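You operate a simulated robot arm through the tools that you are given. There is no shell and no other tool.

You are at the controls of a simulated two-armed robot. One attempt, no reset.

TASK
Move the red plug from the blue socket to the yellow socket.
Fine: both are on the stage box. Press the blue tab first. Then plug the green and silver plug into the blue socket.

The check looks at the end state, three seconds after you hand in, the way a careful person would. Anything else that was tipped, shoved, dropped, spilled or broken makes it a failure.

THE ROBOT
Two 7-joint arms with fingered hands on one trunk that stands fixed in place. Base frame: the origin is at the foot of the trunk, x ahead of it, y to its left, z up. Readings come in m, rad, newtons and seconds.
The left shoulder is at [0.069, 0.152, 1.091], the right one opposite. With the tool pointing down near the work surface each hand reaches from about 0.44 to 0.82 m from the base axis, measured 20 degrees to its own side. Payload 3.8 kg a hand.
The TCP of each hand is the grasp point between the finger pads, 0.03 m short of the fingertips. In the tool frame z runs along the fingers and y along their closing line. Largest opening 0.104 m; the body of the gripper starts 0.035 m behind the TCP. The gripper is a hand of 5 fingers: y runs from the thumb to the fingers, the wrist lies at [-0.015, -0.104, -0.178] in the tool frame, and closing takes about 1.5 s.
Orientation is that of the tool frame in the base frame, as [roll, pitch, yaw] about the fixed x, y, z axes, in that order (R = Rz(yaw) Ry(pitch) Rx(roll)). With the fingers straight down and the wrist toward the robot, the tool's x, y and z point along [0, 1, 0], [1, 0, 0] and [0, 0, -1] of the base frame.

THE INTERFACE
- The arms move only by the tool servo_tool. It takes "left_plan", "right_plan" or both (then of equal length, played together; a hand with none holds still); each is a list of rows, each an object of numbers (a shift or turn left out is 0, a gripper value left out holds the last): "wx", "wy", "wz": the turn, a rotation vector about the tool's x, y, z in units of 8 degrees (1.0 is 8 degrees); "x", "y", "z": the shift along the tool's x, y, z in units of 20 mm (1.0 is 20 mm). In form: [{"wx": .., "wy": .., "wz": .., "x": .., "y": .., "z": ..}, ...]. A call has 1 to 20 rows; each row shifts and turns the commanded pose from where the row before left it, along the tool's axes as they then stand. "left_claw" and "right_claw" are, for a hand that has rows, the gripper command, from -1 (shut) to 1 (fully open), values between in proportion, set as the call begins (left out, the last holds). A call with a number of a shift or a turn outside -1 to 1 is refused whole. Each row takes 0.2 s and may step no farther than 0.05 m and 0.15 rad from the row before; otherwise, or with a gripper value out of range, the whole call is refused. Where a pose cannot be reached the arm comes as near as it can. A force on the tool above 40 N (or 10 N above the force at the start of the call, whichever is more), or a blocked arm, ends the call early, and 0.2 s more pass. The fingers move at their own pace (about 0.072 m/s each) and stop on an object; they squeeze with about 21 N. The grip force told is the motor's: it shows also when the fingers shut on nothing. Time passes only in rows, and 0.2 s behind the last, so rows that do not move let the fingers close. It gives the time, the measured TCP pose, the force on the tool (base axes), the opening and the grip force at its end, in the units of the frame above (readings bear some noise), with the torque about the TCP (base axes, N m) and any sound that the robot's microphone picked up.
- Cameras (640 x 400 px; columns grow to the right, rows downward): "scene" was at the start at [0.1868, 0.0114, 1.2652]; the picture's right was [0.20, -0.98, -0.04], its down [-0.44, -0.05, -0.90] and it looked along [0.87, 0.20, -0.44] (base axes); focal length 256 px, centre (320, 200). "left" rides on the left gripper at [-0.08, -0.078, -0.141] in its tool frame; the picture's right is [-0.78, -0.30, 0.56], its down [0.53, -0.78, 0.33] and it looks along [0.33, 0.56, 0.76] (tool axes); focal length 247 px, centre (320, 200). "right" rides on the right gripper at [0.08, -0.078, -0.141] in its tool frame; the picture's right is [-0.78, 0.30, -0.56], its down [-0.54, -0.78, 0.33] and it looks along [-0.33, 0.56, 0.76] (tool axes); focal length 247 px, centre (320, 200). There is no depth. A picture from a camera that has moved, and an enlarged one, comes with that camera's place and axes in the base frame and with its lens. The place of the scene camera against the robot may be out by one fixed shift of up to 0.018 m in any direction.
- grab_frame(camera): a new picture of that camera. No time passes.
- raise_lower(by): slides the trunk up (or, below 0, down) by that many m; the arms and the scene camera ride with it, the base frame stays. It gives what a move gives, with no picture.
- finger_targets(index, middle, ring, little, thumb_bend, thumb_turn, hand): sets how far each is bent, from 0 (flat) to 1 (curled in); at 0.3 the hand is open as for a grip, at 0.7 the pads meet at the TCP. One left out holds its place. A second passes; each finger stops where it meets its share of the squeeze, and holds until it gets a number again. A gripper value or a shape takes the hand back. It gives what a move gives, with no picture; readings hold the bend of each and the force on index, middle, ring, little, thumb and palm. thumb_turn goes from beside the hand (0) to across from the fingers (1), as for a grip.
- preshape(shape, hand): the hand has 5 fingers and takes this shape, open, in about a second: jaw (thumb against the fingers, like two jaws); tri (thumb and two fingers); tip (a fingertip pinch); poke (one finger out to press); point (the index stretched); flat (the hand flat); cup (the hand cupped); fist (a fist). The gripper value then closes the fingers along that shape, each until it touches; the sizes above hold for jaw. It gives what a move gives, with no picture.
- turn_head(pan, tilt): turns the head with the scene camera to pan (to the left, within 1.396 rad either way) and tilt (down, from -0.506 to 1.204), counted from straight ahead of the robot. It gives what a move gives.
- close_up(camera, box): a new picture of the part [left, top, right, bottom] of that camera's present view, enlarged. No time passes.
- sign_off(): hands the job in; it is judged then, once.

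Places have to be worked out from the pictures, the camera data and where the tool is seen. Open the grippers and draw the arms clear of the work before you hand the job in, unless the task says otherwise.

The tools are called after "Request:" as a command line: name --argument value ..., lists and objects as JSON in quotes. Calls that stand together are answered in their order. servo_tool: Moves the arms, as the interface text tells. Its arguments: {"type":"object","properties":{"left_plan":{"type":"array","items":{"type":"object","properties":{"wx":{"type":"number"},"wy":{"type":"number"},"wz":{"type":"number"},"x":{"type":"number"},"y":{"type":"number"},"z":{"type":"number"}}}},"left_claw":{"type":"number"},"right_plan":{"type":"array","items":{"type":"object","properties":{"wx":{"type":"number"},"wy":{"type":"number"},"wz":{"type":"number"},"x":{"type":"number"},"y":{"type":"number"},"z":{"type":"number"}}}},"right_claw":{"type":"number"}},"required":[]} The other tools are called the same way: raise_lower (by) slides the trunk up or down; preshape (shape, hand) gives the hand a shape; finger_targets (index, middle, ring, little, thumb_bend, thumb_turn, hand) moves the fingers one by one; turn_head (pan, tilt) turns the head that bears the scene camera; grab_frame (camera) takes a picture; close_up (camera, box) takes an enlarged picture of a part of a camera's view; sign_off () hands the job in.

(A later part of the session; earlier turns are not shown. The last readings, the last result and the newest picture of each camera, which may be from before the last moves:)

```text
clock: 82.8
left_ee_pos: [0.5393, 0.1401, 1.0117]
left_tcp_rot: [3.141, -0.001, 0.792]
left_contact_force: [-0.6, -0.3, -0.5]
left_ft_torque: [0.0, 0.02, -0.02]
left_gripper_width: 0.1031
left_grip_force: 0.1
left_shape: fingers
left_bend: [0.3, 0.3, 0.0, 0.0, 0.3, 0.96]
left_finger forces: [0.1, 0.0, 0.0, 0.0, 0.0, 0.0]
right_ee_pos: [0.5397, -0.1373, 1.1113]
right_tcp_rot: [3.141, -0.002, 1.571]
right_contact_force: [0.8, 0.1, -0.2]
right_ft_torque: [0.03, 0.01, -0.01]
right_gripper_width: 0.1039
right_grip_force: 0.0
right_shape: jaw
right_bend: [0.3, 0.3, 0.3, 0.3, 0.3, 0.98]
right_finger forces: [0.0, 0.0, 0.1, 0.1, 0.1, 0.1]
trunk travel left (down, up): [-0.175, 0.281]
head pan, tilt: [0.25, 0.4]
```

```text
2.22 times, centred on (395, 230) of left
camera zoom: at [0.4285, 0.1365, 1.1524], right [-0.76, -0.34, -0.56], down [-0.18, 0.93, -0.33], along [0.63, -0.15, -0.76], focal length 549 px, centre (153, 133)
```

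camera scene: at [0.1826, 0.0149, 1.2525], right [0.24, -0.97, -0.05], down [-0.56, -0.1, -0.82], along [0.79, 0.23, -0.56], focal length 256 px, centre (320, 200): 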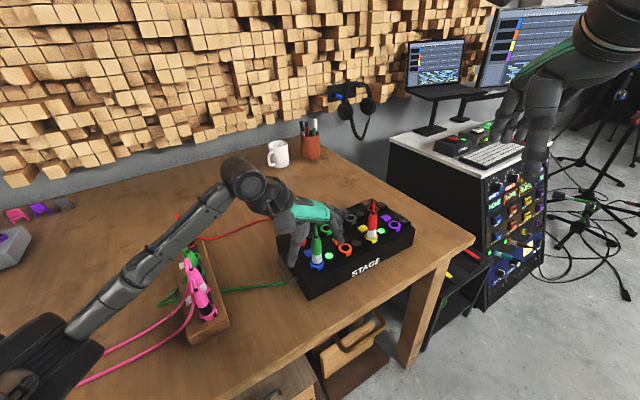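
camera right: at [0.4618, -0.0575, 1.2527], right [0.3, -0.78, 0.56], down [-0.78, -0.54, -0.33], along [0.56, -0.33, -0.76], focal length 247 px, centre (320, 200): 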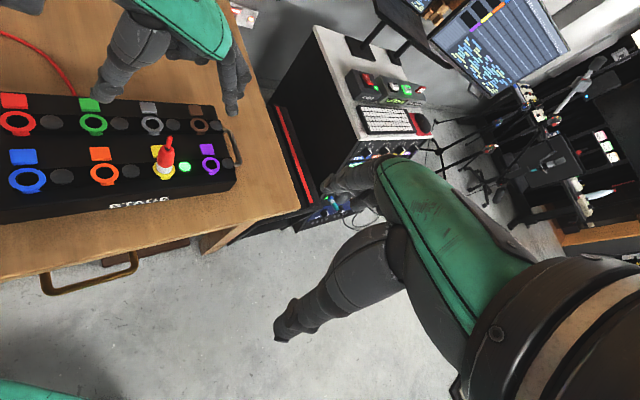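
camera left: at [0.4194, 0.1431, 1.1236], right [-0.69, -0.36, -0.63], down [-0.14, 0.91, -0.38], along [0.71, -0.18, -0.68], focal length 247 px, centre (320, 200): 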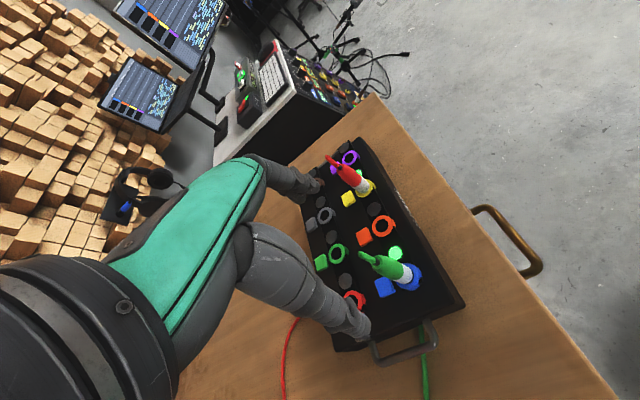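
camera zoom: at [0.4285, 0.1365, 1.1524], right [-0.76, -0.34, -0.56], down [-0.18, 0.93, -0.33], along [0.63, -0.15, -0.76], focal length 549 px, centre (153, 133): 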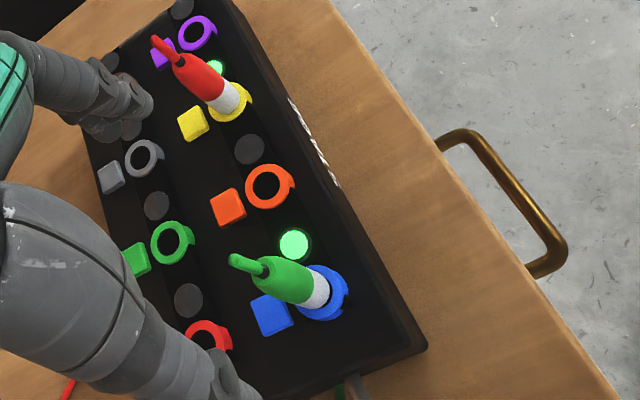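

Only the box shifted (~5.5 mm along the row), everything on it is intact. I'll redo the seating: first shape the left hand to a single index poke again to press the blue tab.

Request:
preshape --hand "left" --shape "poke"

Request:
finger_targets --hand "left" --middle 1.0

Request:
servo_tool --left_plan '[{"wy": -0.75}, {"wy": -0.76}, {"x": 0.737, "y": 0.03, "z": -0.158}, {"x": 0.737, "y": 0.03, "z": -0.158}, {"x": 0.737, "y": 0.03, "z": -0.158}, {}]'

Request:
close_up --camera "left" --box '[260, 170, 440, 320]'

```text
clock: 83.7
left_ee_pos: [0.5404, 0.1395, 1.0105]
left_tcp_rot: [-3.14, -0.003, 0.788]
left_contact_force: [0.0, 0.0, 0.9]
left_ft_torque: [-0.02, 0.02, -0.01]
left_gripper_width: 0.0
left_grip_force: 0.0
left_shape: poke
left_bend: [0.7, 0.7, 0.99, 0.99, 1.0, 1.0]
left_finger forces: [0.0, 0.0, 0.0, 0.1, 0.0, 0.0]
right_ee_pos: [0.5401, -0.1368, 1.1115]
right_tcp_rot: [-3.141, 0.0, 1.571]
right_contact_force: [0.8, -0.4, 0.4]
right_ft_torque: [-0.01, -0.01, 0.01]
right_gripper_width: 0.1036
right_grip_force: 0.0
right_shape: jaw
right_bend: [0.3, 0.3, 0.3, 0.3, 0.3, 0.98]
right_finger forces: [0.0, 0.0, 0.0, 0.1, 0.0, 0.0]
trunk travel left (down, up): [-0.175, 0.281]
head pan, tilt: [0.25, 0.4]
```

```text
clock: 84.7
left_ee_pos: [0.5383, 0.1395, 1.0102]
left_tcp_rot: [3.14, 0.0, 0.79]
left_contact_force: [-0.5, 0.1, -1.6]
left_ft_torque: [0.03, 0.03, -0.03]
left_gripper_width: 0.0301
left_grip_force: 0.1
left_shape: fingers
left_bend: [0.7, 1.0, 0.99, 0.99, 1.0, 1.0]
left_finger forces: [0.1, 0.0, 0.0, 0.0, 0.1, 0.1]
right_ee_pos: [0.5397, -0.1368, 1.112]
right_tcp_rot: [3.141, -0.001, 1.571]
right_contact_force: [1.4, -0.1, -0.1]
right_ft_torque: [0.01, 0.03, 0.0]
right_gripper_width: 0.1038
right_grip_force: 0.0
right_shape: jaw
right_bend: [0.3, 0.3, 0.3, 0.3, 0.3, 0.98]
right_finger forces: [0.0, 0.0, 0.1, 0.1, 0.1, 0.0]
trunk travel left (down, up): [-0.175, 0.281]
head pan, tilt: [0.25, 0.4]
```

```text
clock: 86.1
left_ee_pos: [0.5724, 0.1709, 1.0109]
left_tcp_rot: [-3.141, 0.211, 0.788]
left_contact_force: [-0.2, 0.5, 0.4]
left_ft_torque: [0.01, 0.01, 0.02]
left_gripper_width: 0.03
left_grip_force: 0.2
left_shape: fingers
left_bend: [0.7, 1.0, 0.99, 0.99, 1.0, 1.0]
left_finger forces: [0.0, 0.0, 0.0, 0.0, 0.0, 0.0]
right_ee_pos: [0.5405, -0.1371, 1.1113]
right_tcp_rot: [-3.141, 0.001, 1.571]
right_contact_force: [0.2, 0.4, -0.5]
right_ft_torque: [0.01, -0.01, -0.01]
right_gripper_width: 0.1034
right_grip_force: 0.0
right_shape: jaw
right_bend: [0.3, 0.3, 0.3, 0.3, 0.3, 0.98]
right_finger forces: [0.0, 0.0, 0.0, 0.1, 0.1, 0.1]
trunk travel left (down, up): [-0.175, 0.281]
head pan, tilt: [0.25, 0.4]
```

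```text
2.67 times, centred on (350, 245) of left
camera zoom: at [0.4836, 0.1901, 1.1669], right [-0.83, -0.41, -0.38], down [-0.23, 0.87, -0.44], along [0.51, -0.27, -0.81], focal length 659 px, centre (240, 80)
```

zoom: 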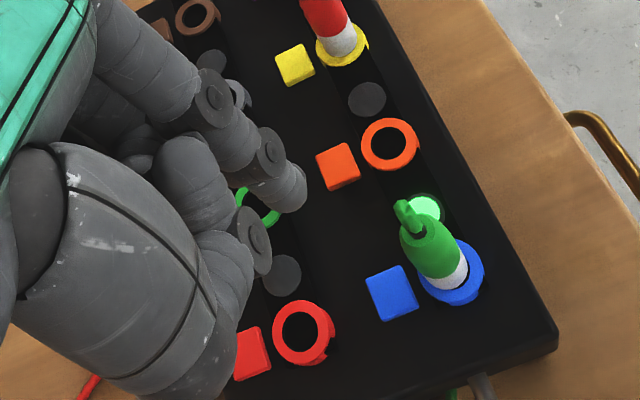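

The index is above the shifted blue tab (≈[0.563, 0.161]). I descend to just above it, watching for contact with the leaning plug.

Request:
servo_tool --left_plan '[{"x": 0.159, "z": 0.744}, {"x": 0.159, "z": 0.744}, {"x": 0.159, "z": 0.744}, {"x": 0.159, "z": 0.744}, {"x": 0.159, "z": 0.744}, {"x": 0.159, "z": 0.744}, {"x": 0.159, "z": 0.744}, {"x": 0.159, "z": 0.744}, {"x": 0.15, "z": 0.7}, {}]'

Request:
close_up --camera "left" --box '[280, 190, 400, 280]'

Request:
close_up --camera "right" --box '[0, 100, 100, 200]'

```text
clock: 88.3
left_ee_pos: [0.5731, 0.1717, 0.8752]
left_tcp_rot: [3.141, 0.211, 0.789]
left_contact_force: [-0.6, -0.7, 1.0]
left_ft_torque: [-0.01, -0.01, 0.01]
left_gripper_width: 0.0299
left_grip_force: 0.0
left_shape: fingers
left_bend: [0.7, 1.0, 0.99, 0.99, 1.0, 1.0]
left_finger forces: [0.0, 0.0, 0.0, 0.1, 0.0, 0.0]
right_ee_pos: [0.5399, -0.137, 1.1103]
right_tcp_rot: [3.14, 0.0, 1.572]
right_contact_force: [0.3, 0.3, 0.8]
right_ft_torque: [0.01, -0.01, -0.03]
right_gripper_width: 0.1037
right_grip_force: 0.0
right_shape: jaw
right_bend: [0.3, 0.3, 0.3, 0.3, 0.3, 0.98]
right_finger forces: [0.1, 0.0, 0.0, 0.1, 0.0, 0.1]
trunk travel left (down, up): [-0.175, 0.281]
head pan, tilt: [0.25, 0.4]
```

```text
4.44 times, centred on (340, 235) of left
camera zoom: at [0.4833, 0.1901, 1.0306], right [-0.83, -0.41, -0.38], down [-0.23, 0.87, -0.44], along [0.51, -0.27, -0.81], focal length 1098 px, centre (231, 44)
```

zoom: 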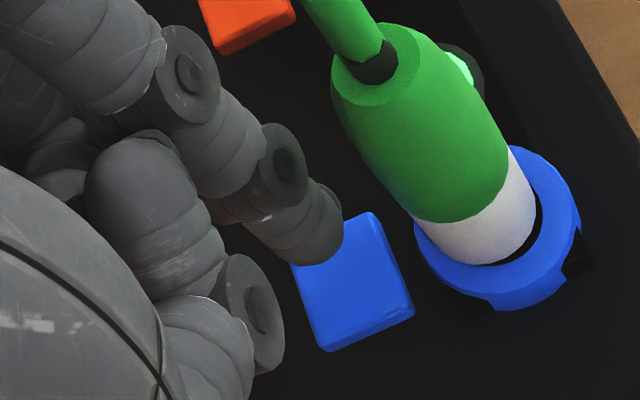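

```text
4.00 times, centred on (50, 150) of right
camera zoom: at [0.4617, -0.0576, 1.2528], right [0.3, -0.78, 0.56], down [-0.78, -0.54, -0.33], along [0.56, -0.33, -0.76], focal length 988 px, centre (1400, 400)
```

zoom: 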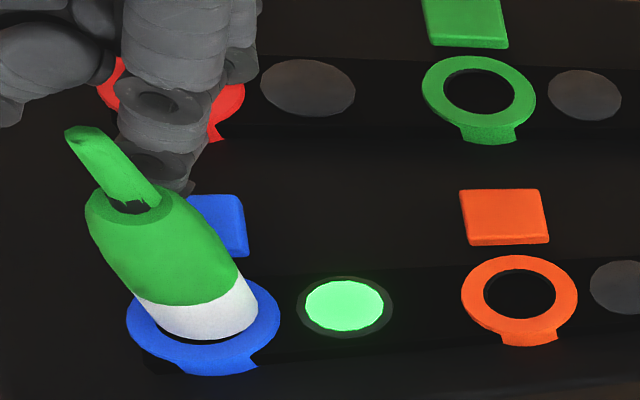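

Well placed over the tab with clearance to the plug. I press down in small steps.

Request:
servo_tool --left_plan '[{"x": 0.042, "z": 0.196}, {"x": 0.042, "z": 0.196}, {"x": 0.042, "z": 0.196}, {"x": 0.031, "z": 0.147}, {"x": 0.031, "z": 0.147}, {"x": 0.031, "z": 0.147}, {}]'

Request:
servo_tool --left_plan '[{"x": 0.021, "z": 0.098}, {"x": 0.021, "z": 0.098}, {"x": 0.021, "z": 0.098}, {}, {}]'

Request:
close_up --camera "left" --box '[280, 190, 400, 280]'

Request:
close_up --camera "right" --box '[0, 100, 100, 200]'

```text
clock: 89.9
left_ee_pos: [0.5715, 0.1718, 0.8546]
left_tcp_rot: [-3.142, 0.21, 0.791]
left_contact_force: [0.1, 0.2, 0.5]
left_ft_torque: [-0.01, 0.0, -0.01]
left_gripper_width: 0.03
left_grip_force: 0.1
left_shape: fingers
left_bend: [0.7, 1.0, 0.99, 0.99, 1.0, 1.0]
left_finger forces: [0.0, 0.0, 0.0, 0.0, 0.0, 0.1]
right_ee_pos: [0.5404, -0.1376, 1.1118]
right_tcp_rot: [3.14, -0.001, 1.572]
right_contact_force: [0.6, -0.2, 0.8]
right_ft_torque: [0.02, 0.02, 0.01]
right_gripper_width: 0.1035
right_grip_force: 0.0
right_shape: jaw
right_bend: [0.3, 0.3, 0.3, 0.3, 0.3, 0.98]
right_finger forces: [0.0, 0.0, 0.0, 0.0, 0.1, 0.1]
trunk travel left (down, up): [-0.175, 0.281]
head pan, tilt: [0.25, 0.4]
```

```text
clock: 91.1
left_ee_pos: [0.5716, 0.1704, 0.8495]
left_tcp_rot: [3.141, 0.209, 0.79]
left_contact_force: [1.0, -0.3, 6.3]
left_ft_torque: [-0.1, 0.0, 0.06]
left_gripper_width: 0.0296
left_grip_force: 3.4
left_shape: fingers
left_bend: [0.7, 1.0, 0.99, 0.99, 1.0, 1.0]
left_finger forces: [6.9, 0.0, 0.1, 0.0, 0.1, 0.0]
right_ee_pos: [0.5391, -0.1374, 1.1111]
right_tcp_rot: [3.14, -0.001, 1.572]
right_contact_force: [-0.5, -0.5, 0.1]
right_ft_torque: [-0.01, -0.01, -0.06]
right_gripper_width: 0.1036
right_grip_force: 0.1
right_shape: jaw
right_bend: [0.3, 0.3, 0.3, 0.3, 0.3, 0.98]
right_finger forces: [0.0, 0.0, 0.0, 0.0, 0.0, 0.0]
trunk travel left (down, up): [-0.175, 0.281]
head pan, tilt: [0.25, 0.4]
```

```text
4.44 times, centred on (340, 235) of left
camera zoom: at [0.483, 0.1896, 1.0043], right [-0.83, -0.41, -0.38], down [-0.23, 0.87, -0.44], along [0.51, -0.27, -0.81], focal length 1098 px, centre (231, 44)
```

zoom: 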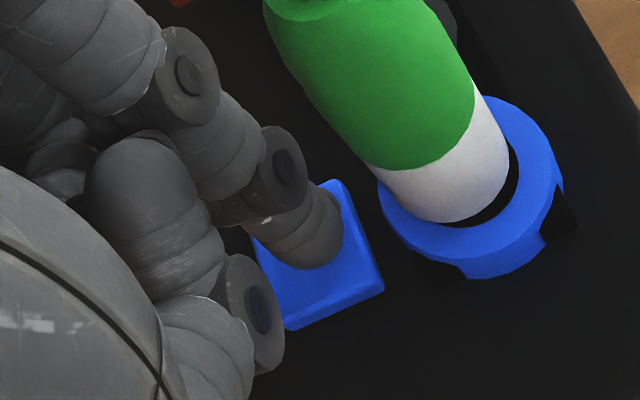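

```text
4.00 times, centred on (50, 150) of right
camera zoom: at [0.4611, -0.0579, 1.2531], right [0.3, -0.78, 0.56], down [-0.78, -0.53, -0.33], along [0.56, -0.33, -0.76], focal length 988 px, centre (1400, 400)
```

zoom: 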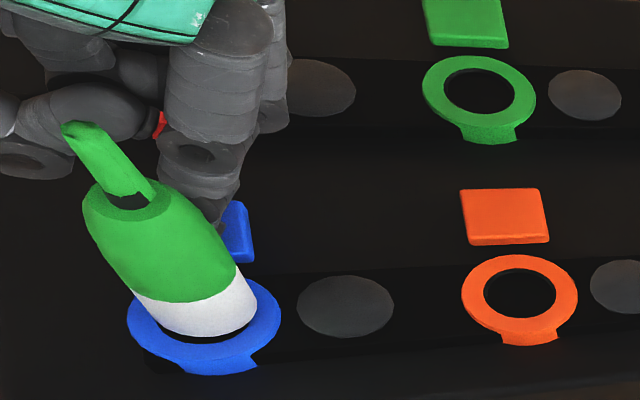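

The LED went off and the plug popped up a bit: it is unlatched. I lift the finger straight up and away.

Request:
servo_tool --left_plan '[{"x": -0.1, "z": -0.4}, {"x": -0.174, "z": -0.815}, {"x": -0.174, "z": -0.815}, {"x": -0.174, "z": -0.815}, {"x": -0.174, "z": -0.815}, {"x": -0.174, "z": -0.815}, {"x": -0.174, "z": -0.815}, {"x": -0.174, "z": -0.815}, {"x": -0.174, "z": -0.815}, {"x": -0.174, "z": -0.815}, {"wy": 0.75}, {"wy": 0.76}]'

Request:
preshape --hand "left" --shape "tri"

Request:
close_up --camera "left" --box '[380, 210, 460, 290]'

Request:
close_up --camera "right" --box '[0, 120, 80, 190]'

Request:
close_up --camera "scene" --box '[300, 218, 336, 272]'

```text
clock: 93.7
left_ee_pos: [0.5706, 0.1709, 1.0067]
left_tcp_rot: [3.14, -0.004, 0.792]
left_contact_force: [-1.0, 0.2, 0.1]
left_ft_torque: [0.01, 0.0, 0.02]
left_gripper_width: 0.0298
left_grip_force: 0.0
left_shape: fingers
left_bend: [0.7, 1.0, 0.99, 0.99, 1.0, 1.0]
left_finger forces: [0.0, 0.1, 0.0, 0.1, 0.0, 0.1]
right_ee_pos: [0.5391, -0.1364, 1.1122]
right_tcp_rot: [3.141, -0.001, 1.57]
right_contact_force: [0.1, 0.1, -0.6]
right_ft_torque: [0.01, -0.01, -0.02]
right_gripper_width: 0.1037
right_grip_force: 0.1
right_shape: jaw
right_bend: [0.3, 0.3, 0.3, 0.3, 0.3, 0.98]
right_finger forces: [0.0, 0.1, 0.1, 0.1, 0.0, 0.0]
trunk travel left (down, up): [-0.175, 0.281]
head pan, tilt: [0.25, 0.4]
```

```text
clock: 94.6
left_ee_pos: [0.5716, 0.1716, 1.0062]
left_tcp_rot: [3.141, 0.001, 0.791]
left_contact_force: [0.3, -0.1, -0.4]
left_ft_torque: [0.02, 0.01, 0.01]
left_gripper_width: 0.1038
left_grip_force: 0.0
left_shape: tri
left_bend: [0.3, 0.3, 0.99, 0.99, 0.3, 0.98]
left_finger forces: [0.0, 0.1, 0.0, 0.0, 0.0, 0.1]
right_ee_pos: [0.5391, -0.1378, 1.1108]
right_tcp_rot: [3.141, 0.0, 1.57]
right_contact_force: [-0.3, 0.2, 0.1]
right_ft_torque: [0.0, -0.02, 0.01]
right_gripper_width: 0.1038
right_grip_force: 0.0
right_shape: jaw
right_bend: [0.3, 0.3, 0.3, 0.3, 0.3, 0.98]
right_finger forces: [0.0, 0.0, 0.0, 0.0, 0.1, 0.0]
trunk travel left (down, up): [-0.175, 0.281]
head pan, tilt: [0.25, 0.4]
```

```text
5.00 times, centred on (420, 250) of left
camera zoom: at [0.4607, 0.1676, 1.1479], right [-0.76, -0.34, -0.56], down [-0.18, 0.93, -0.33], along [0.63, -0.15, -0.76], focal length 1235 px, centre (-180, -50)
```

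zoom: 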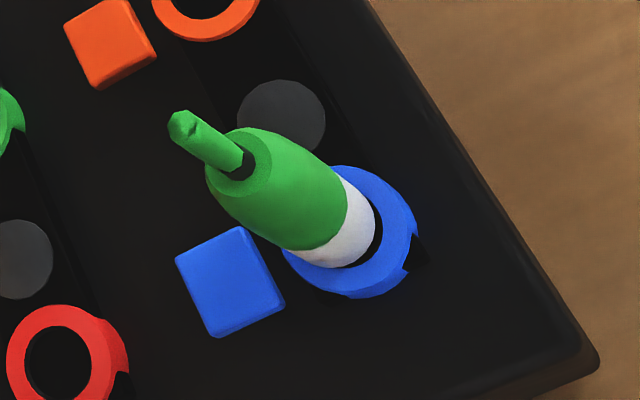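

```text
5.71 times, centred on (40, 155) of right
camera zoom: at [0.4617, -0.0575, 1.2528], right [0.3, -0.78, 0.56], down [-0.78, -0.54, -0.33], along [0.56, -0.33, -0.76], focal length 1411 px, centre (1920, 457)
```

zoom: 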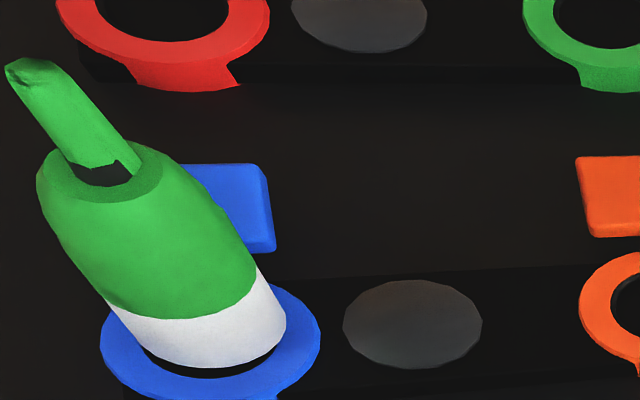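

```text
7.41 times, centred on (318, 245) of scene
camera zoom: at [0.1825, 0.0148, 1.2525], right [0.24, -0.97, -0.05], down [-0.56, -0.1, -0.82], along [0.79, 0.23, -0.56], focal length 1896 px, centre (335, -133)
```

zoom: 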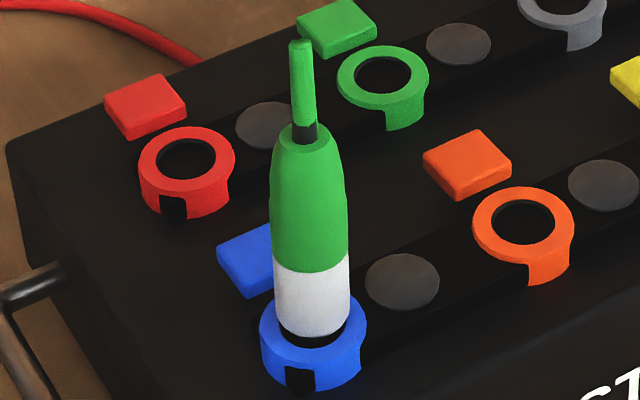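

Unlatched; the plug still leans ~6° toward +x. I bring the open tri hand (levelled) over it, centred on the plug at grip height, and descend part-way.

Request:
servo_tool --left_plan '[{"x": -0.71, "y": -0.015}, {"x": -0.71, "y": -0.015}, {"x": -0.705, "y": -0.015}, {"z": 0.75}, {"z": 0.75}, {"z": 0.75}, {"z": 0.75}, {"z": 0.75}, {}]'

Request:
close_up --camera "left" --box '[270, 180, 400, 280]'

Request:
close_up --camera "right" --box '[0, 110, 90, 190]'

Request:
close_up --camera "scene" --box '[280, 200, 350, 275]'

```text
clock: 96.6
left_ee_pos: [0.54, 0.1414, 0.9308]
left_tcp_rot: [-3.139, 0.0, 0.79]
left_contact_force: [0.2, 0.6, -0.4]
left_ft_torque: [-0.01, 0.02, 0.01]
left_gripper_width: 0.1038
left_grip_force: 0.1
left_shape: tri
left_bend: [0.3, 0.3, 0.99, 0.99, 0.3, 0.98]
left_finger forces: [0.0, 0.0, 0.0, 0.1, 0.1, 0.0]
right_ee_pos: [0.5401, -0.1376, 1.1105]
right_tcp_rot: [-3.14, -0.001, 1.571]
right_contact_force: [0.3, 0.1, 0.4]
right_ft_torque: [-0.02, -0.01, -0.01]
right_gripper_width: 0.1038
right_grip_force: 0.1
right_shape: jaw
right_bend: [0.3, 0.3, 0.3, 0.3, 0.3, 0.98]
right_finger forces: [0.0, 0.1, 0.0, 0.1, 0.0, 0.1]
trunk travel left (down, up): [-0.175, 0.281]
head pan, tilt: [0.25, 0.4]
```

```text
4.00 times, centred on (335, 230) of left
camera zoom: at [0.4298, 0.138, 1.0728], right [-0.76, -0.34, -0.56], down [-0.17, 0.93, -0.33], along [0.63, -0.15, -0.76], focal length 988 px, centre (260, 80)
```

zoom: 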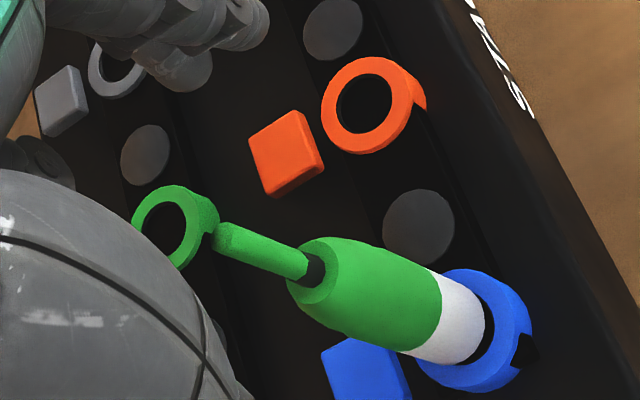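

```text
5.00 times, centred on (45, 150) of right
camera zoom: at [0.4617, -0.0576, 1.2528], right [0.3, -0.78, 0.56], down [-0.78, -0.54, -0.33], along [0.56, -0.33, -0.76], focal length 1235 px, centre (1695, 450)
```

zoom: 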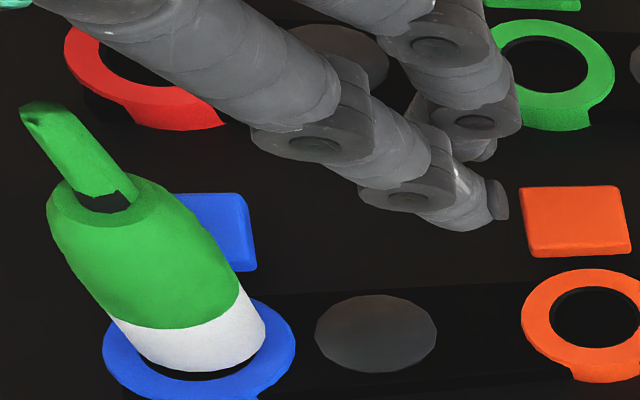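

```text
5.33 times, centred on (315, 238) of scene
camera zoom: at [0.1824, 0.0148, 1.2525], right [0.24, -0.97, -0.05], down [-0.56, -0.1, -0.82], along [0.79, 0.23, -0.56], focal length 1365 px, centre (347, 0)
```

zoom: 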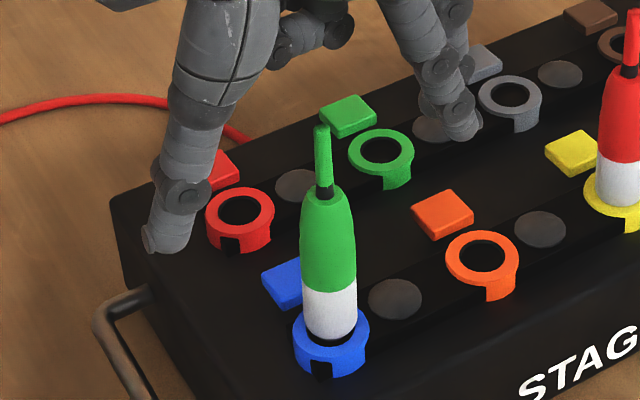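

Hand and plug line up within ~1 mm. I descend 45 mm to grip height and close with the normal tri grip, as worked for the red plug.

Request:
servo_tool --left_plan '[{"z": 0.75}, {"z": 0.75}, {"z": 0.75}, {}]'

Request:
servo_tool --left_plan '[{}, {}, {}, {}, {}, {}, {}, {}]' --left_claw -1

Request:
close_up --camera "left" --box '[240, 170, 390, 270]'

Request:
close_up --camera "right" --box '[0, 120, 80, 190]'

Request:
close_up --camera "scene" --box '[300, 218, 336, 272]'

```text
clock: 97.6
left_ee_pos: [0.5418, 0.1406, 0.8858]
left_tcp_rot: [-3.141, -0.002, 0.791]
left_contact_force: [0.1, 0.8, 0.5]
left_ft_torque: [-0.01, -0.01, -0.02]
left_gripper_width: 0.1039
left_grip_force: 0.0
left_shape: tri
left_bend: [0.3, 0.3, 0.99, 0.99, 0.3, 0.98]
left_finger forces: [0.0, 0.1, 0.0, 0.0, 0.1, 0.1]
right_ee_pos: [0.5396, -0.1368, 1.1116]
right_tcp_rot: [3.14, 0.0, 1.572]
right_contact_force: [-0.4, -0.7, 0.2]
right_ft_torque: [0.0, 0.0, -0.02]
right_gripper_width: 0.1036
right_grip_force: 0.1
right_shape: jaw
right_bend: [0.3, 0.3, 0.3, 0.3, 0.3, 0.98]
right_finger forces: [0.0, 0.1, 0.0, 0.1, 0.0, 0.0]
trunk travel left (down, up): [-0.175, 0.281]
head pan, tilt: [0.25, 0.4]
```

```text
clock: 99.4
left_ee_pos: [0.5407, 0.1407, 0.8873]
left_tcp_rot: [-3.141, 0.002, 0.789]
left_contact_force: [-2.1, -0.9, -1.2]
left_ft_torque: [-0.04, 0.05, -0.02]
left_gripper_width: 0.0131
left_grip_force: 20.8
left_shape: tri
left_bend: [0.72, 0.59, 1.0, 1.0, 0.74, 1.0]
left_finger forces: [8.1, 9.5, 0.1, 0.0, 17.8, 0.1]
right_ee_pos: [0.5394, -0.1363, 1.1122]
right_tcp_rot: [3.141, -0.001, 1.571]
right_contact_force: [-0.8, -0.4, 1.0]
right_ft_torque: [-0.04, 0.0, -0.04]
right_gripper_width: 0.1036
right_grip_force: 0.0
right_shape: jaw
right_bend: [0.3, 0.3, 0.3, 0.3, 0.3, 0.98]
right_finger forces: [0.0, 0.0, 0.0, 0.1, 0.0, 0.0]
trunk travel left (down, up): [-0.175, 0.281]
head pan, tilt: [0.25, 0.4]
```

```text
4.00 times, centred on (315, 220) of left
camera zoom: at [0.4302, 0.1376, 1.0277], right [-0.76, -0.34, -0.56], down [-0.17, 0.93, -0.33], along [0.63, -0.15, -0.76], focal length 988 px, centre (340, 120)
```

zoom: 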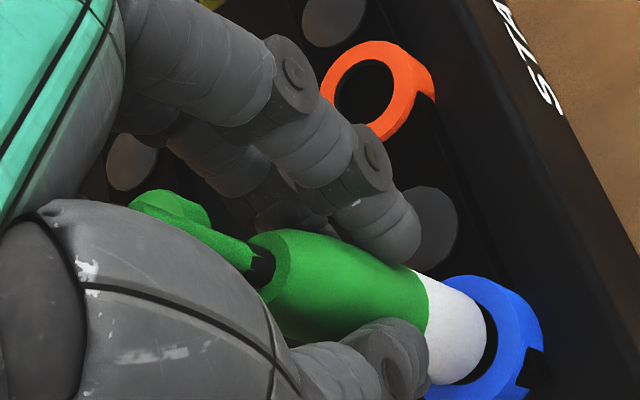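

```text
5.71 times, centred on (40, 155) of right
camera zoom: at [0.4616, -0.0577, 1.2527], right [0.3, -0.78, 0.56], down [-0.78, -0.54, -0.33], along [0.56, -0.33, -0.76], focal length 1411 px, centre (1920, 457)
```

zoom: 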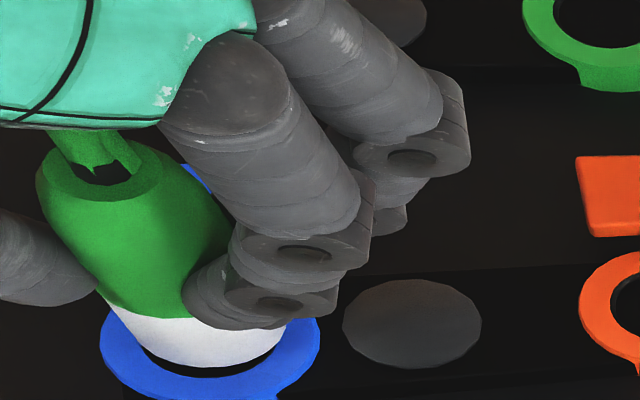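

```text
7.41 times, centred on (318, 245) of scene
camera zoom: at [0.1824, 0.0146, 1.2525], right [0.24, -0.97, -0.05], down [-0.56, -0.1, -0.82], along [0.79, 0.23, -0.56], focal length 1896 px, centre (335, -133)
```

zoom: 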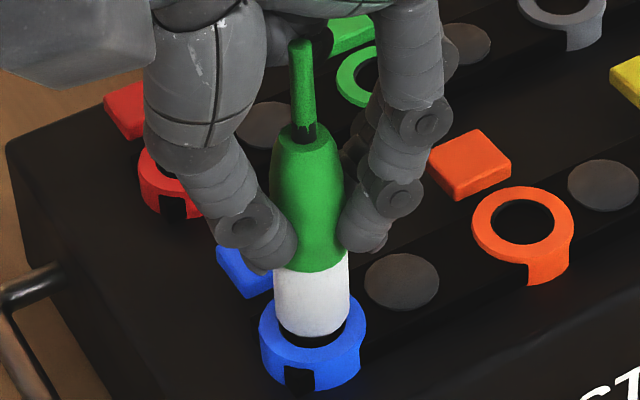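

The grip settled exactly like on the red plug, and the box did not move. I lift the plug 25 mm out of the hole so I can set it upright in free air.

Request:
servo_tool --left_plan '[{"z": -0.25}, {"z": -0.5}, {"z": -0.5}, {"wx": -0.24, "wy": 0.24}, {"wx": -0.24, "wy": 0.24}, {}]'

Request:
close_up --camera "left" --box '[240, 170, 390, 270]'

Request:
close_up --camera "right" --box '[0, 100, 90, 190]'

Request:
close_up --camera "scene" --box '[295, 210, 340, 272]'

```text
clock: 100.8
left_ee_pos: [0.5417, 0.1416, 0.9122]
left_tcp_rot: [3.075, -0.068, 0.792]
left_contact_force: [-0.8, 0.5, 0.1]
left_ft_torque: [0.01, -0.01, -0.01]
left_gripper_width: 0.0133
left_grip_force: 21.0
left_shape: tri
left_bend: [0.73, 0.58, 1.0, 1.0, 0.74, 1.0]
left_finger forces: [7.5, 11.9, 0.0, 0.1, 17.3, 0.0]
right_ee_pos: [0.5406, -0.1381, 1.1106]
right_tcp_rot: [3.14, -0.002, 1.571]
right_contact_force: [0.6, -0.8, 0.2]
right_ft_torque: [0.02, -0.03, 0.01]
right_gripper_width: 0.1036
right_grip_force: 0.0
right_shape: jaw
right_bend: [0.3, 0.3, 0.3, 0.3, 0.3, 0.98]
right_finger forces: [0.1, 0.1, 0.0, 0.0, 0.1, 0.1]
trunk travel left (down, up): [-0.175, 0.281]
head pan, tilt: [0.25, 0.4]
```

```text
4.00 times, centred on (315, 220) of left
camera zoom: at [0.4176, 0.1379, 1.042], right [-0.7, -0.34, -0.63], down [-0.14, 0.93, -0.35], along [0.7, -0.15, -0.7], focal length 988 px, centre (340, 120)
```

zoom: 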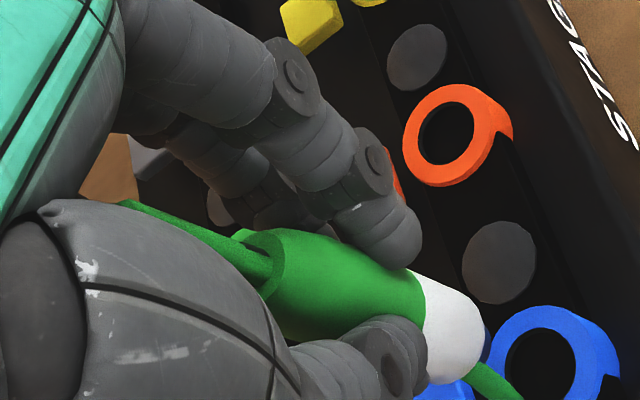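

```text
4.44 times, centred on (45, 145) of right
camera zoom: at [0.4619, -0.0576, 1.2527], right [0.3, -0.78, 0.56], down [-0.78, -0.54, -0.33], along [0.56, -0.33, -0.76], focal length 1098 px, centre (1542, 444)
```

zoom: 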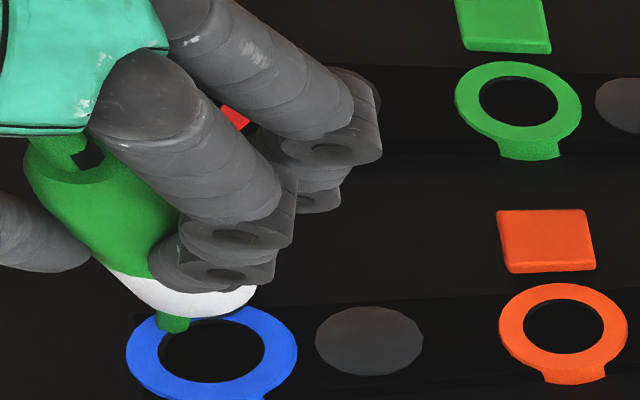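

```text
6.45 times, centred on (318, 241) of scene
camera zoom: at [0.1826, 0.0148, 1.2525], right [0.24, -0.97, -0.05], down [-0.56, -0.1, -0.82], along [0.79, 0.23, -0.56], focal length 1651 px, centre (336, -64)
```

zoom: 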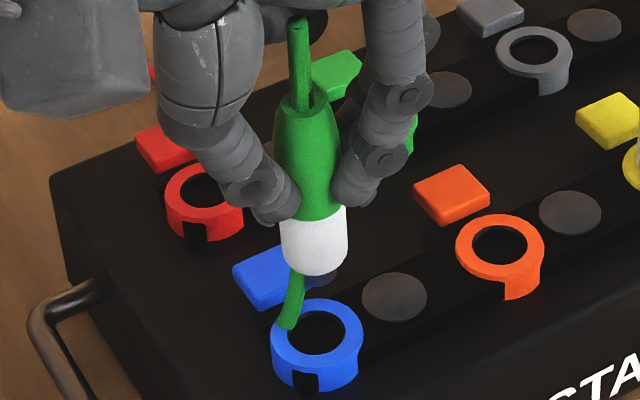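

The plug is now upright in all three views; rotating about the grip moved its tip ~6 mm toward +x, so I shift back by that amount and zoom to check alignment with the hole.

Request:
servo_tool --left_plan '[{"x": -0.21, "y": -0.215}, {}]'

Request:
close_up --camera "left" --box '[320, 190, 410, 260]'

Request:
close_up --camera "right" --box '[0, 120, 70, 185]'

Request:
close_up --camera "scene" --box '[300, 225, 340, 270]'

```text
clock: 101.4
left_ee_pos: [0.5351, 0.1404, 0.9102]
left_tcp_rot: [3.074, -0.067, 0.793]
left_contact_force: [-0.7, 0.2, -0.8]
left_ft_torque: [0.01, 0.02, 0.02]
left_gripper_width: 0.0131
left_grip_force: 20.8
left_shape: tri
left_bend: [0.73, 0.58, 1.0, 1.0, 0.74, 1.0]
left_finger forces: [7.5, 11.7, 0.0, 0.1, 17.3, 0.1]
right_ee_pos: [0.5396, -0.1363, 1.1108]
right_tcp_rot: [3.141, -0.001, 1.571]
right_contact_force: [0.4, 0.3, -0.3]
right_ft_torque: [-0.02, 0.04, -0.02]
right_gripper_width: 0.1038
right_grip_force: 0.1
right_shape: jaw
right_bend: [0.3, 0.3, 0.3, 0.3, 0.3, 0.98]
right_finger forces: [0.0, 0.1, 0.0, 0.0, 0.0, 0.0]
trunk travel left (down, up): [-0.175, 0.281]
head pan, tilt: [0.25, 0.4]
```

```text
5.71 times, centred on (365, 225) of left
camera zoom: at [0.4116, 0.1379, 1.0412], right [-0.7, -0.34, -0.63], down [-0.14, 0.93, -0.35], along [0.7, -0.15, -0.7], focal length 1411 px, centre (63, 57)
```

zoom: 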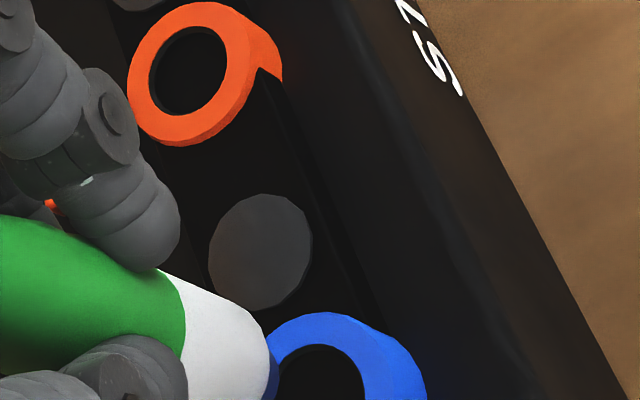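

```text
6.15 times, centred on (35, 152) of right
camera zoom: at [0.4619, -0.0576, 1.2527], right [0.3, -0.78, 0.56], down [-0.78, -0.54, -0.33], along [0.56, -0.33, -0.76], focal length 1520 px, centre (2074, 492)
```

zoom: 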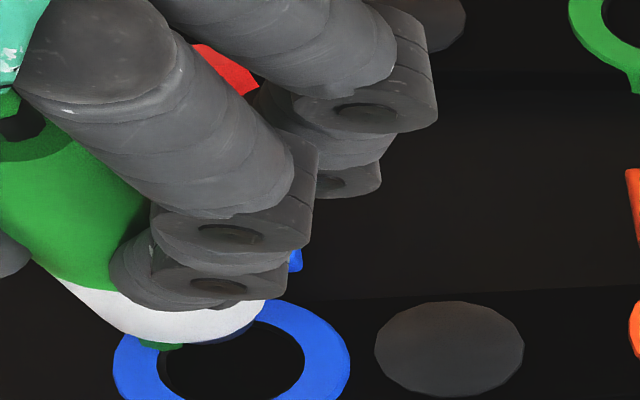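

```text
8.89 times, centred on (320, 248) of scene
camera zoom: at [0.1826, 0.0148, 1.2525], right [0.24, -0.97, -0.05], down [-0.56, -0.1, -0.82], along [0.79, 0.23, -0.56], focal length 2275 px, centre (320, -222)
```

zoom: 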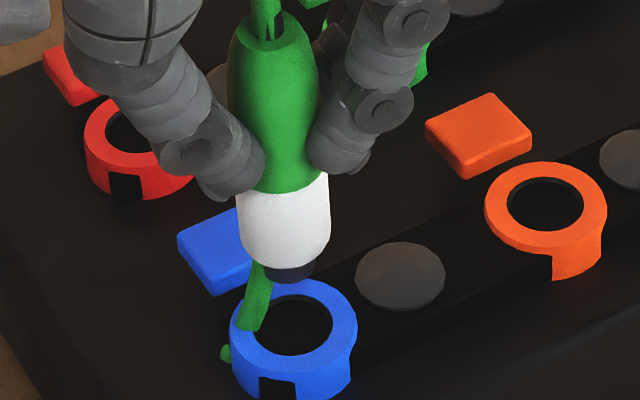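

Scene and right views show alignment within ~1 mm; the left one is harder to read, so I zoom it further.

Request:
close_up --camera "left" --box '[320, 215, 420, 285]'

```text
5.71 times, centred on (370, 250) of left
camera zoom: at [0.4116, 0.1379, 1.0412], right [-0.7, -0.34, -0.63], down [-0.14, 0.93, -0.35], along [0.7, -0.15, -0.7], focal length 1411 px, centre (34, -86)
```

zoom: 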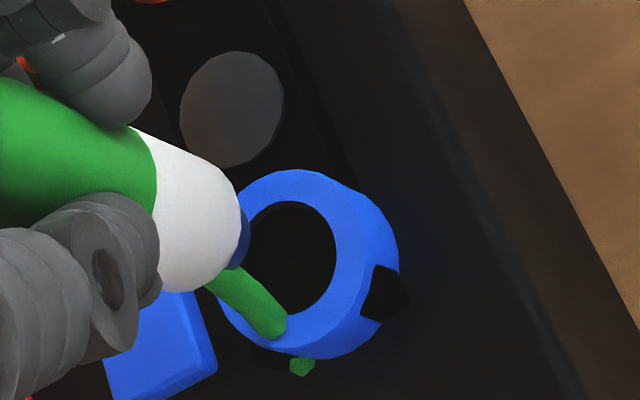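

The left view confirms it too: axis and hole coincide. I lower straight down 15 mm in 3 mm steps.

Request:
servo_tool --left_plan '[{"x": -0.01, "y": -0.0101, "z": 0.1493}, {"x": -0.01, "y": -0.0101, "z": 0.1493}, {"x": -0.01, "y": -0.0101, "z": 0.1493}, {"x": -0.01, "y": -0.0101, "z": 0.1493}, {"x": -0.01, "y": -0.0101, "z": 0.1493}, {}]'

Request:
close_up --camera "left" --box '[320, 195, 400, 255]'

Request:
close_up --camera "right" --box '[0, 125, 70, 190]'

Request:
close_up --camera "scene" --box '[300, 230, 340, 275]'

```text
clock: 102.8
left_ee_pos: [0.5361, 0.1406, 0.8956]
left_tcp_rot: [3.075, -0.067, 0.792]
left_contact_force: [-0.3, 0.3, -0.6]
left_ft_torque: [0.01, -0.01, 0.02]
left_gripper_width: 0.0133
left_grip_force: 21.0
left_shape: tri
left_bend: [0.73, 0.58, 1.0, 1.0, 0.74, 1.0]
left_finger forces: [7.4, 11.8, 0.0, 0.0, 17.4, 0.1]
right_ee_pos: [0.5402, -0.1376, 1.1112]
right_tcp_rot: [3.14, -0.001, 1.571]
right_contact_force: [0.0, -0.2, -0.6]
right_ft_torque: [-0.05, -0.02, 0.0]
right_gripper_width: 0.1039
right_grip_force: 0.0
right_shape: jaw
right_bend: [0.3, 0.3, 0.3, 0.3, 0.3, 0.98]
right_finger forces: [0.0, 0.0, 0.0, 0.0, 0.1, 0.0]
trunk travel left (down, up): [-0.175, 0.281]
head pan, tilt: [0.25, 0.4]
```

```text
6.67 times, centred on (360, 225) of left
camera zoom: at [0.4115, 0.138, 1.026], right [-0.7, -0.34, -0.63], down [-0.14, 0.93, -0.35], along [0.7, -0.15, -0.7], focal length 1646 px, centre (53, 33)
```

zoom: 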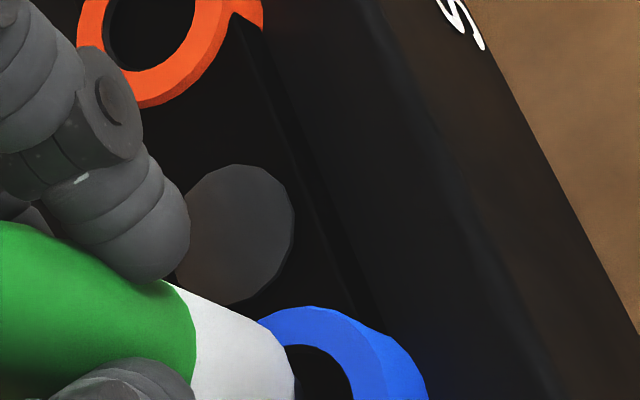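

```text
6.15 times, centred on (35, 158) of right
camera zoom: at [0.4618, -0.0575, 1.2527], right [0.3, -0.78, 0.56], down [-0.78, -0.54, -0.33], along [0.56, -0.33, -0.76], focal length 1520 px, centre (2074, 462)
```

zoom: 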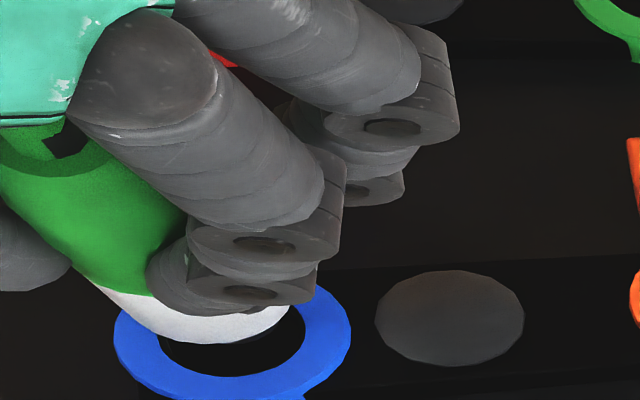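

```text
8.89 times, centred on (320, 252) of scene
camera zoom: at [0.1825, 0.0148, 1.2525], right [0.24, -0.97, -0.05], down [-0.56, -0.1, -0.82], along [0.79, 0.23, -0.56], focal length 2275 px, centre (320, -267)
```

zoom: 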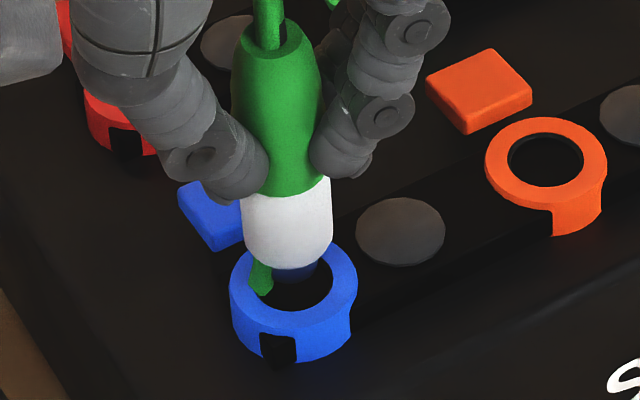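

Tip is entering centrally. I go on down 9 mm in 3 mm steps, then check.

Request:
servo_tool --left_plan '[{"x": -0.01, "y": -0.0101, "z": 0.1493}, {"x": -0.01, "y": -0.0101, "z": 0.1493}, {"x": -0.007, "y": -0.0067, "z": 0.1}, {}]'

Request:
close_up --camera "right" --box '[0, 125, 70, 190]'

Request:
close_up --camera "scene" --box '[300, 230, 340, 275]'

```text
clock: 103.8
left_ee_pos: [0.5368, 0.1415, 0.8874]
left_tcp_rot: [3.075, -0.067, 0.791]
left_contact_force: [-0.5, 0.3, -0.5]
left_ft_torque: [0.02, 0.04, 0.02]
left_gripper_width: 0.0129
left_grip_force: 20.6
left_shape: tri
left_bend: [0.73, 0.58, 1.0, 1.0, 0.74, 1.0]
left_finger forces: [7.6, 11.8, 0.0, 0.0, 17.5, 0.1]
right_ee_pos: [0.5394, -0.137, 1.111]
right_tcp_rot: [-3.141, -0.001, 1.571]
right_contact_force: [-0.3, 0.5, -0.4]
right_ft_torque: [0.0, 0.01, 0.02]
right_gripper_width: 0.1037
right_grip_force: 0.1
right_shape: jaw
right_bend: [0.3, 0.3, 0.3, 0.3, 0.3, 0.98]
right_finger forces: [0.1, 0.1, 0.0, 0.1, 0.1, 0.1]
trunk travel left (down, up): [-0.175, 0.281]
head pan, tilt: [0.25, 0.4]
```

```text
6.15 times, centred on (35, 158) of right
camera zoom: at [0.4617, -0.0575, 1.2528], right [0.3, -0.78, 0.56], down [-0.78, -0.54, -0.33], along [0.56, -0.33, -0.76], focal length 1520 px, centre (2074, 462)
```

zoom: 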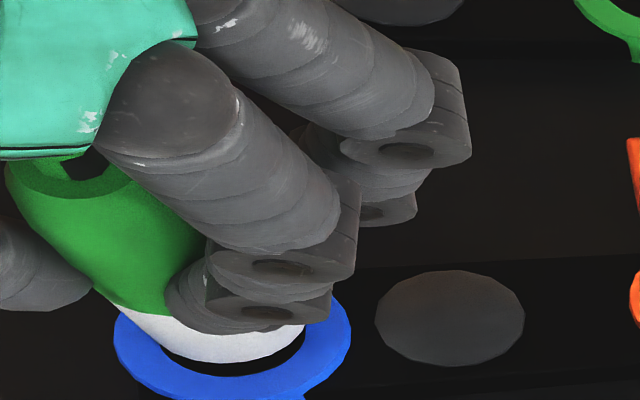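

```text
8.89 times, centred on (320, 252) of scene
camera zoom: at [0.1825, 0.0148, 1.2525], right [0.24, -0.97, -0.05], down [-0.56, -0.1, -0.82], along [0.79, 0.23, -0.56], focal length 2275 px, centre (320, -267)
```

zoom: 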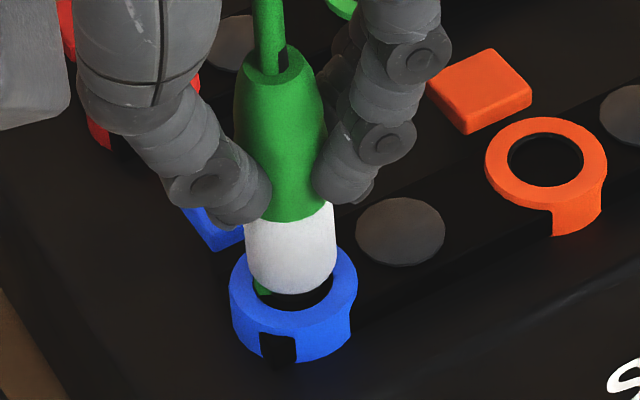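

About 6 mm to go, no resistance. I continue in 2 mm then 1 mm steps.

Request:
servo_tool --left_plan '[{"x": -0.007, "y": -0.0067, "z": 0.1}, {"x": -0.007, "y": -0.0067, "z": 0.1}, {"x": -0.003, "y": -0.003, "z": 0.05}, {}]'

Request:
close_up --camera "right" --box '[0, 125, 70, 190]'

Request:
close_up --camera "scene" --box '[300, 230, 340, 275]'

```text
clock: 104.8
left_ee_pos: [0.536, 0.1417, 0.8837]
left_tcp_rot: [3.076, -0.068, 0.792]
left_contact_force: [0.2, -0.9, 0.5]
left_ft_torque: [-0.01, -0.02, 0.02]
left_gripper_width: 0.0131
left_grip_force: 20.8
left_shape: tri
left_bend: [0.73, 0.58, 1.0, 1.0, 0.74, 1.0]
left_finger forces: [7.8, 12.0, 0.1, 0.0, 17.5, 0.0]
right_ee_pos: [0.5403, -0.1372, 1.1115]
right_tcp_rot: [3.14, 0.0, 1.571]
right_contact_force: [0.1, -0.6, -0.1]
right_ft_torque: [0.01, 0.01, 0.01]
right_gripper_width: 0.1036
right_grip_force: 0.1
right_shape: jaw
right_bend: [0.3, 0.3, 0.3, 0.3, 0.3, 0.98]
right_finger forces: [0.0, 0.0, 0.1, 0.1, 0.1, 0.0]
trunk travel left (down, up): [-0.175, 0.281]
head pan, tilt: [0.25, 0.4]
```

```text
6.15 times, centred on (35, 158) of right
camera zoom: at [0.4616, -0.0576, 1.2528], right [0.3, -0.78, 0.56], down [-0.78, -0.54, -0.33], along [0.56, -0.33, -0.76], focal length 1520 px, centre (2074, 462)
```

zoom: 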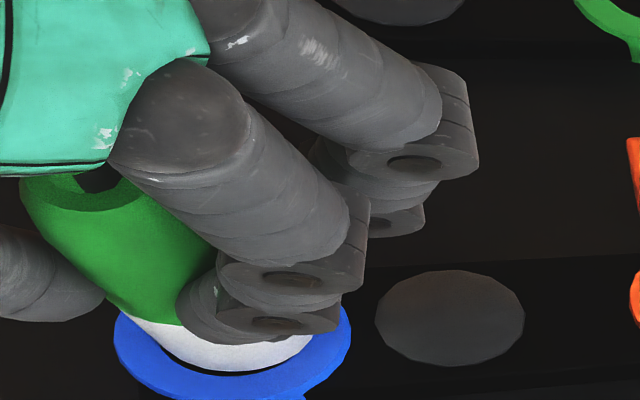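

```text
8.89 times, centred on (320, 252) of scene
camera zoom: at [0.1824, 0.0148, 1.2525], right [0.24, -0.97, -0.05], down [-0.56, -0.1, -0.82], along [0.79, 0.23, -0.56], focal length 2275 px, centre (320, -267)
```

zoom: 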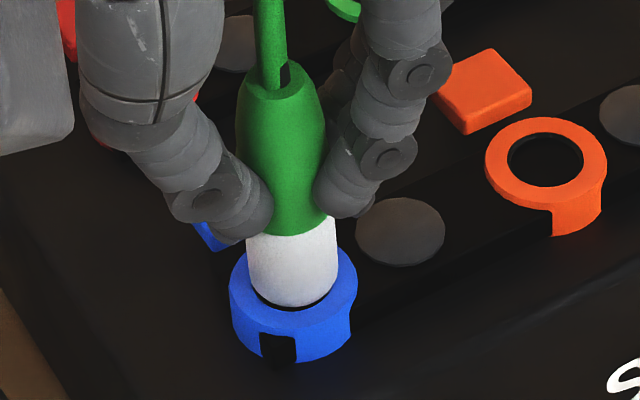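

Already closer than before with no resistance, gap ~2 mm. I continue in 1 mm steps until it bottoms out and the LED lights.

Request:
servo_tool --left_plan '[{"x": -0.003, "y": -0.003, "z": 0.05}, {"x": -0.003, "y": -0.003, "z": 0.05}, {}]'

Request:
close_up --camera "scene" --box '[300, 230, 340, 275]'

Request:
close_up --camera "right" --box '[0, 125, 70, 190]'

```text
clock: 105.6
left_ee_pos: [0.5349, 0.1404, 0.8827]
left_tcp_rot: [3.072, -0.07, 0.791]
left_contact_force: [0.7, 0.3, 8.7]
left_ft_torque: [0.01, -0.07, 0.01]
left_gripper_width: 0.0135
left_grip_force: 20.9
left_shape: tri
left_bend: [0.73, 0.58, 1.0, 1.0, 0.74, 1.0]
left_finger forces: [7.6, 13.8, 0.1, 0.0, 18.8, 0.0]
right_ee_pos: [0.5394, -0.1368, 1.1116]
right_tcp_rot: [-3.141, 0.0, 1.571]
right_contact_force: [0.1, -0.1, 0.9]
right_ft_torque: [0.0, -0.01, 0.01]
right_gripper_width: 0.1036
right_grip_force: 0.0
right_shape: jaw
right_bend: [0.3, 0.3, 0.3, 0.3, 0.3, 0.98]
right_finger forces: [0.0, 0.0, 0.0, 0.0, 0.0, 0.0]
trunk travel left (down, up): [-0.175, 0.281]
head pan, tilt: [0.25, 0.4]
```

```text
8.89 times, centred on (320, 252) of scene
camera zoom: at [0.1815, 0.0147, 1.2528], right [0.24, -0.97, -0.05], down [-0.56, -0.1, -0.82], along [0.79, 0.23, -0.56], focal length 2275 px, centre (320, -267)
```

zoom: 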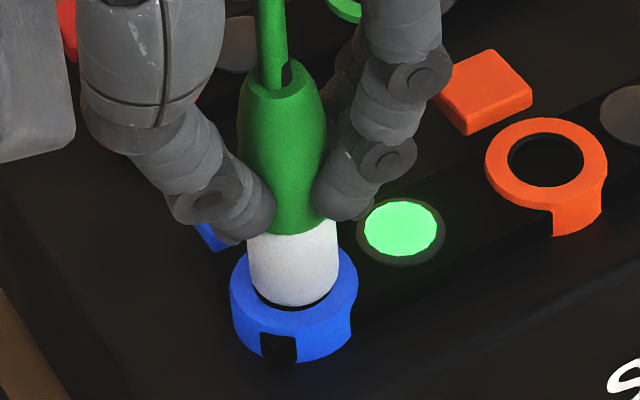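

```text
6.15 times, centred on (35, 158) of right
camera zoom: at [0.4607, -0.0576, 1.2533], right [0.3, -0.78, 0.56], down [-0.78, -0.54, -0.33], along [0.56, -0.33, -0.76], focal length 1520 px, centre (2074, 462)
```

zoom: 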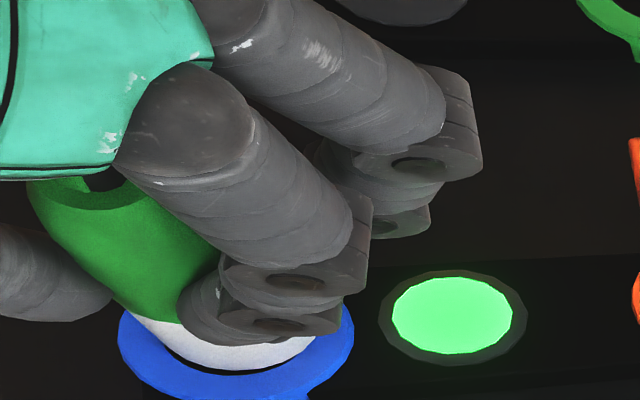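

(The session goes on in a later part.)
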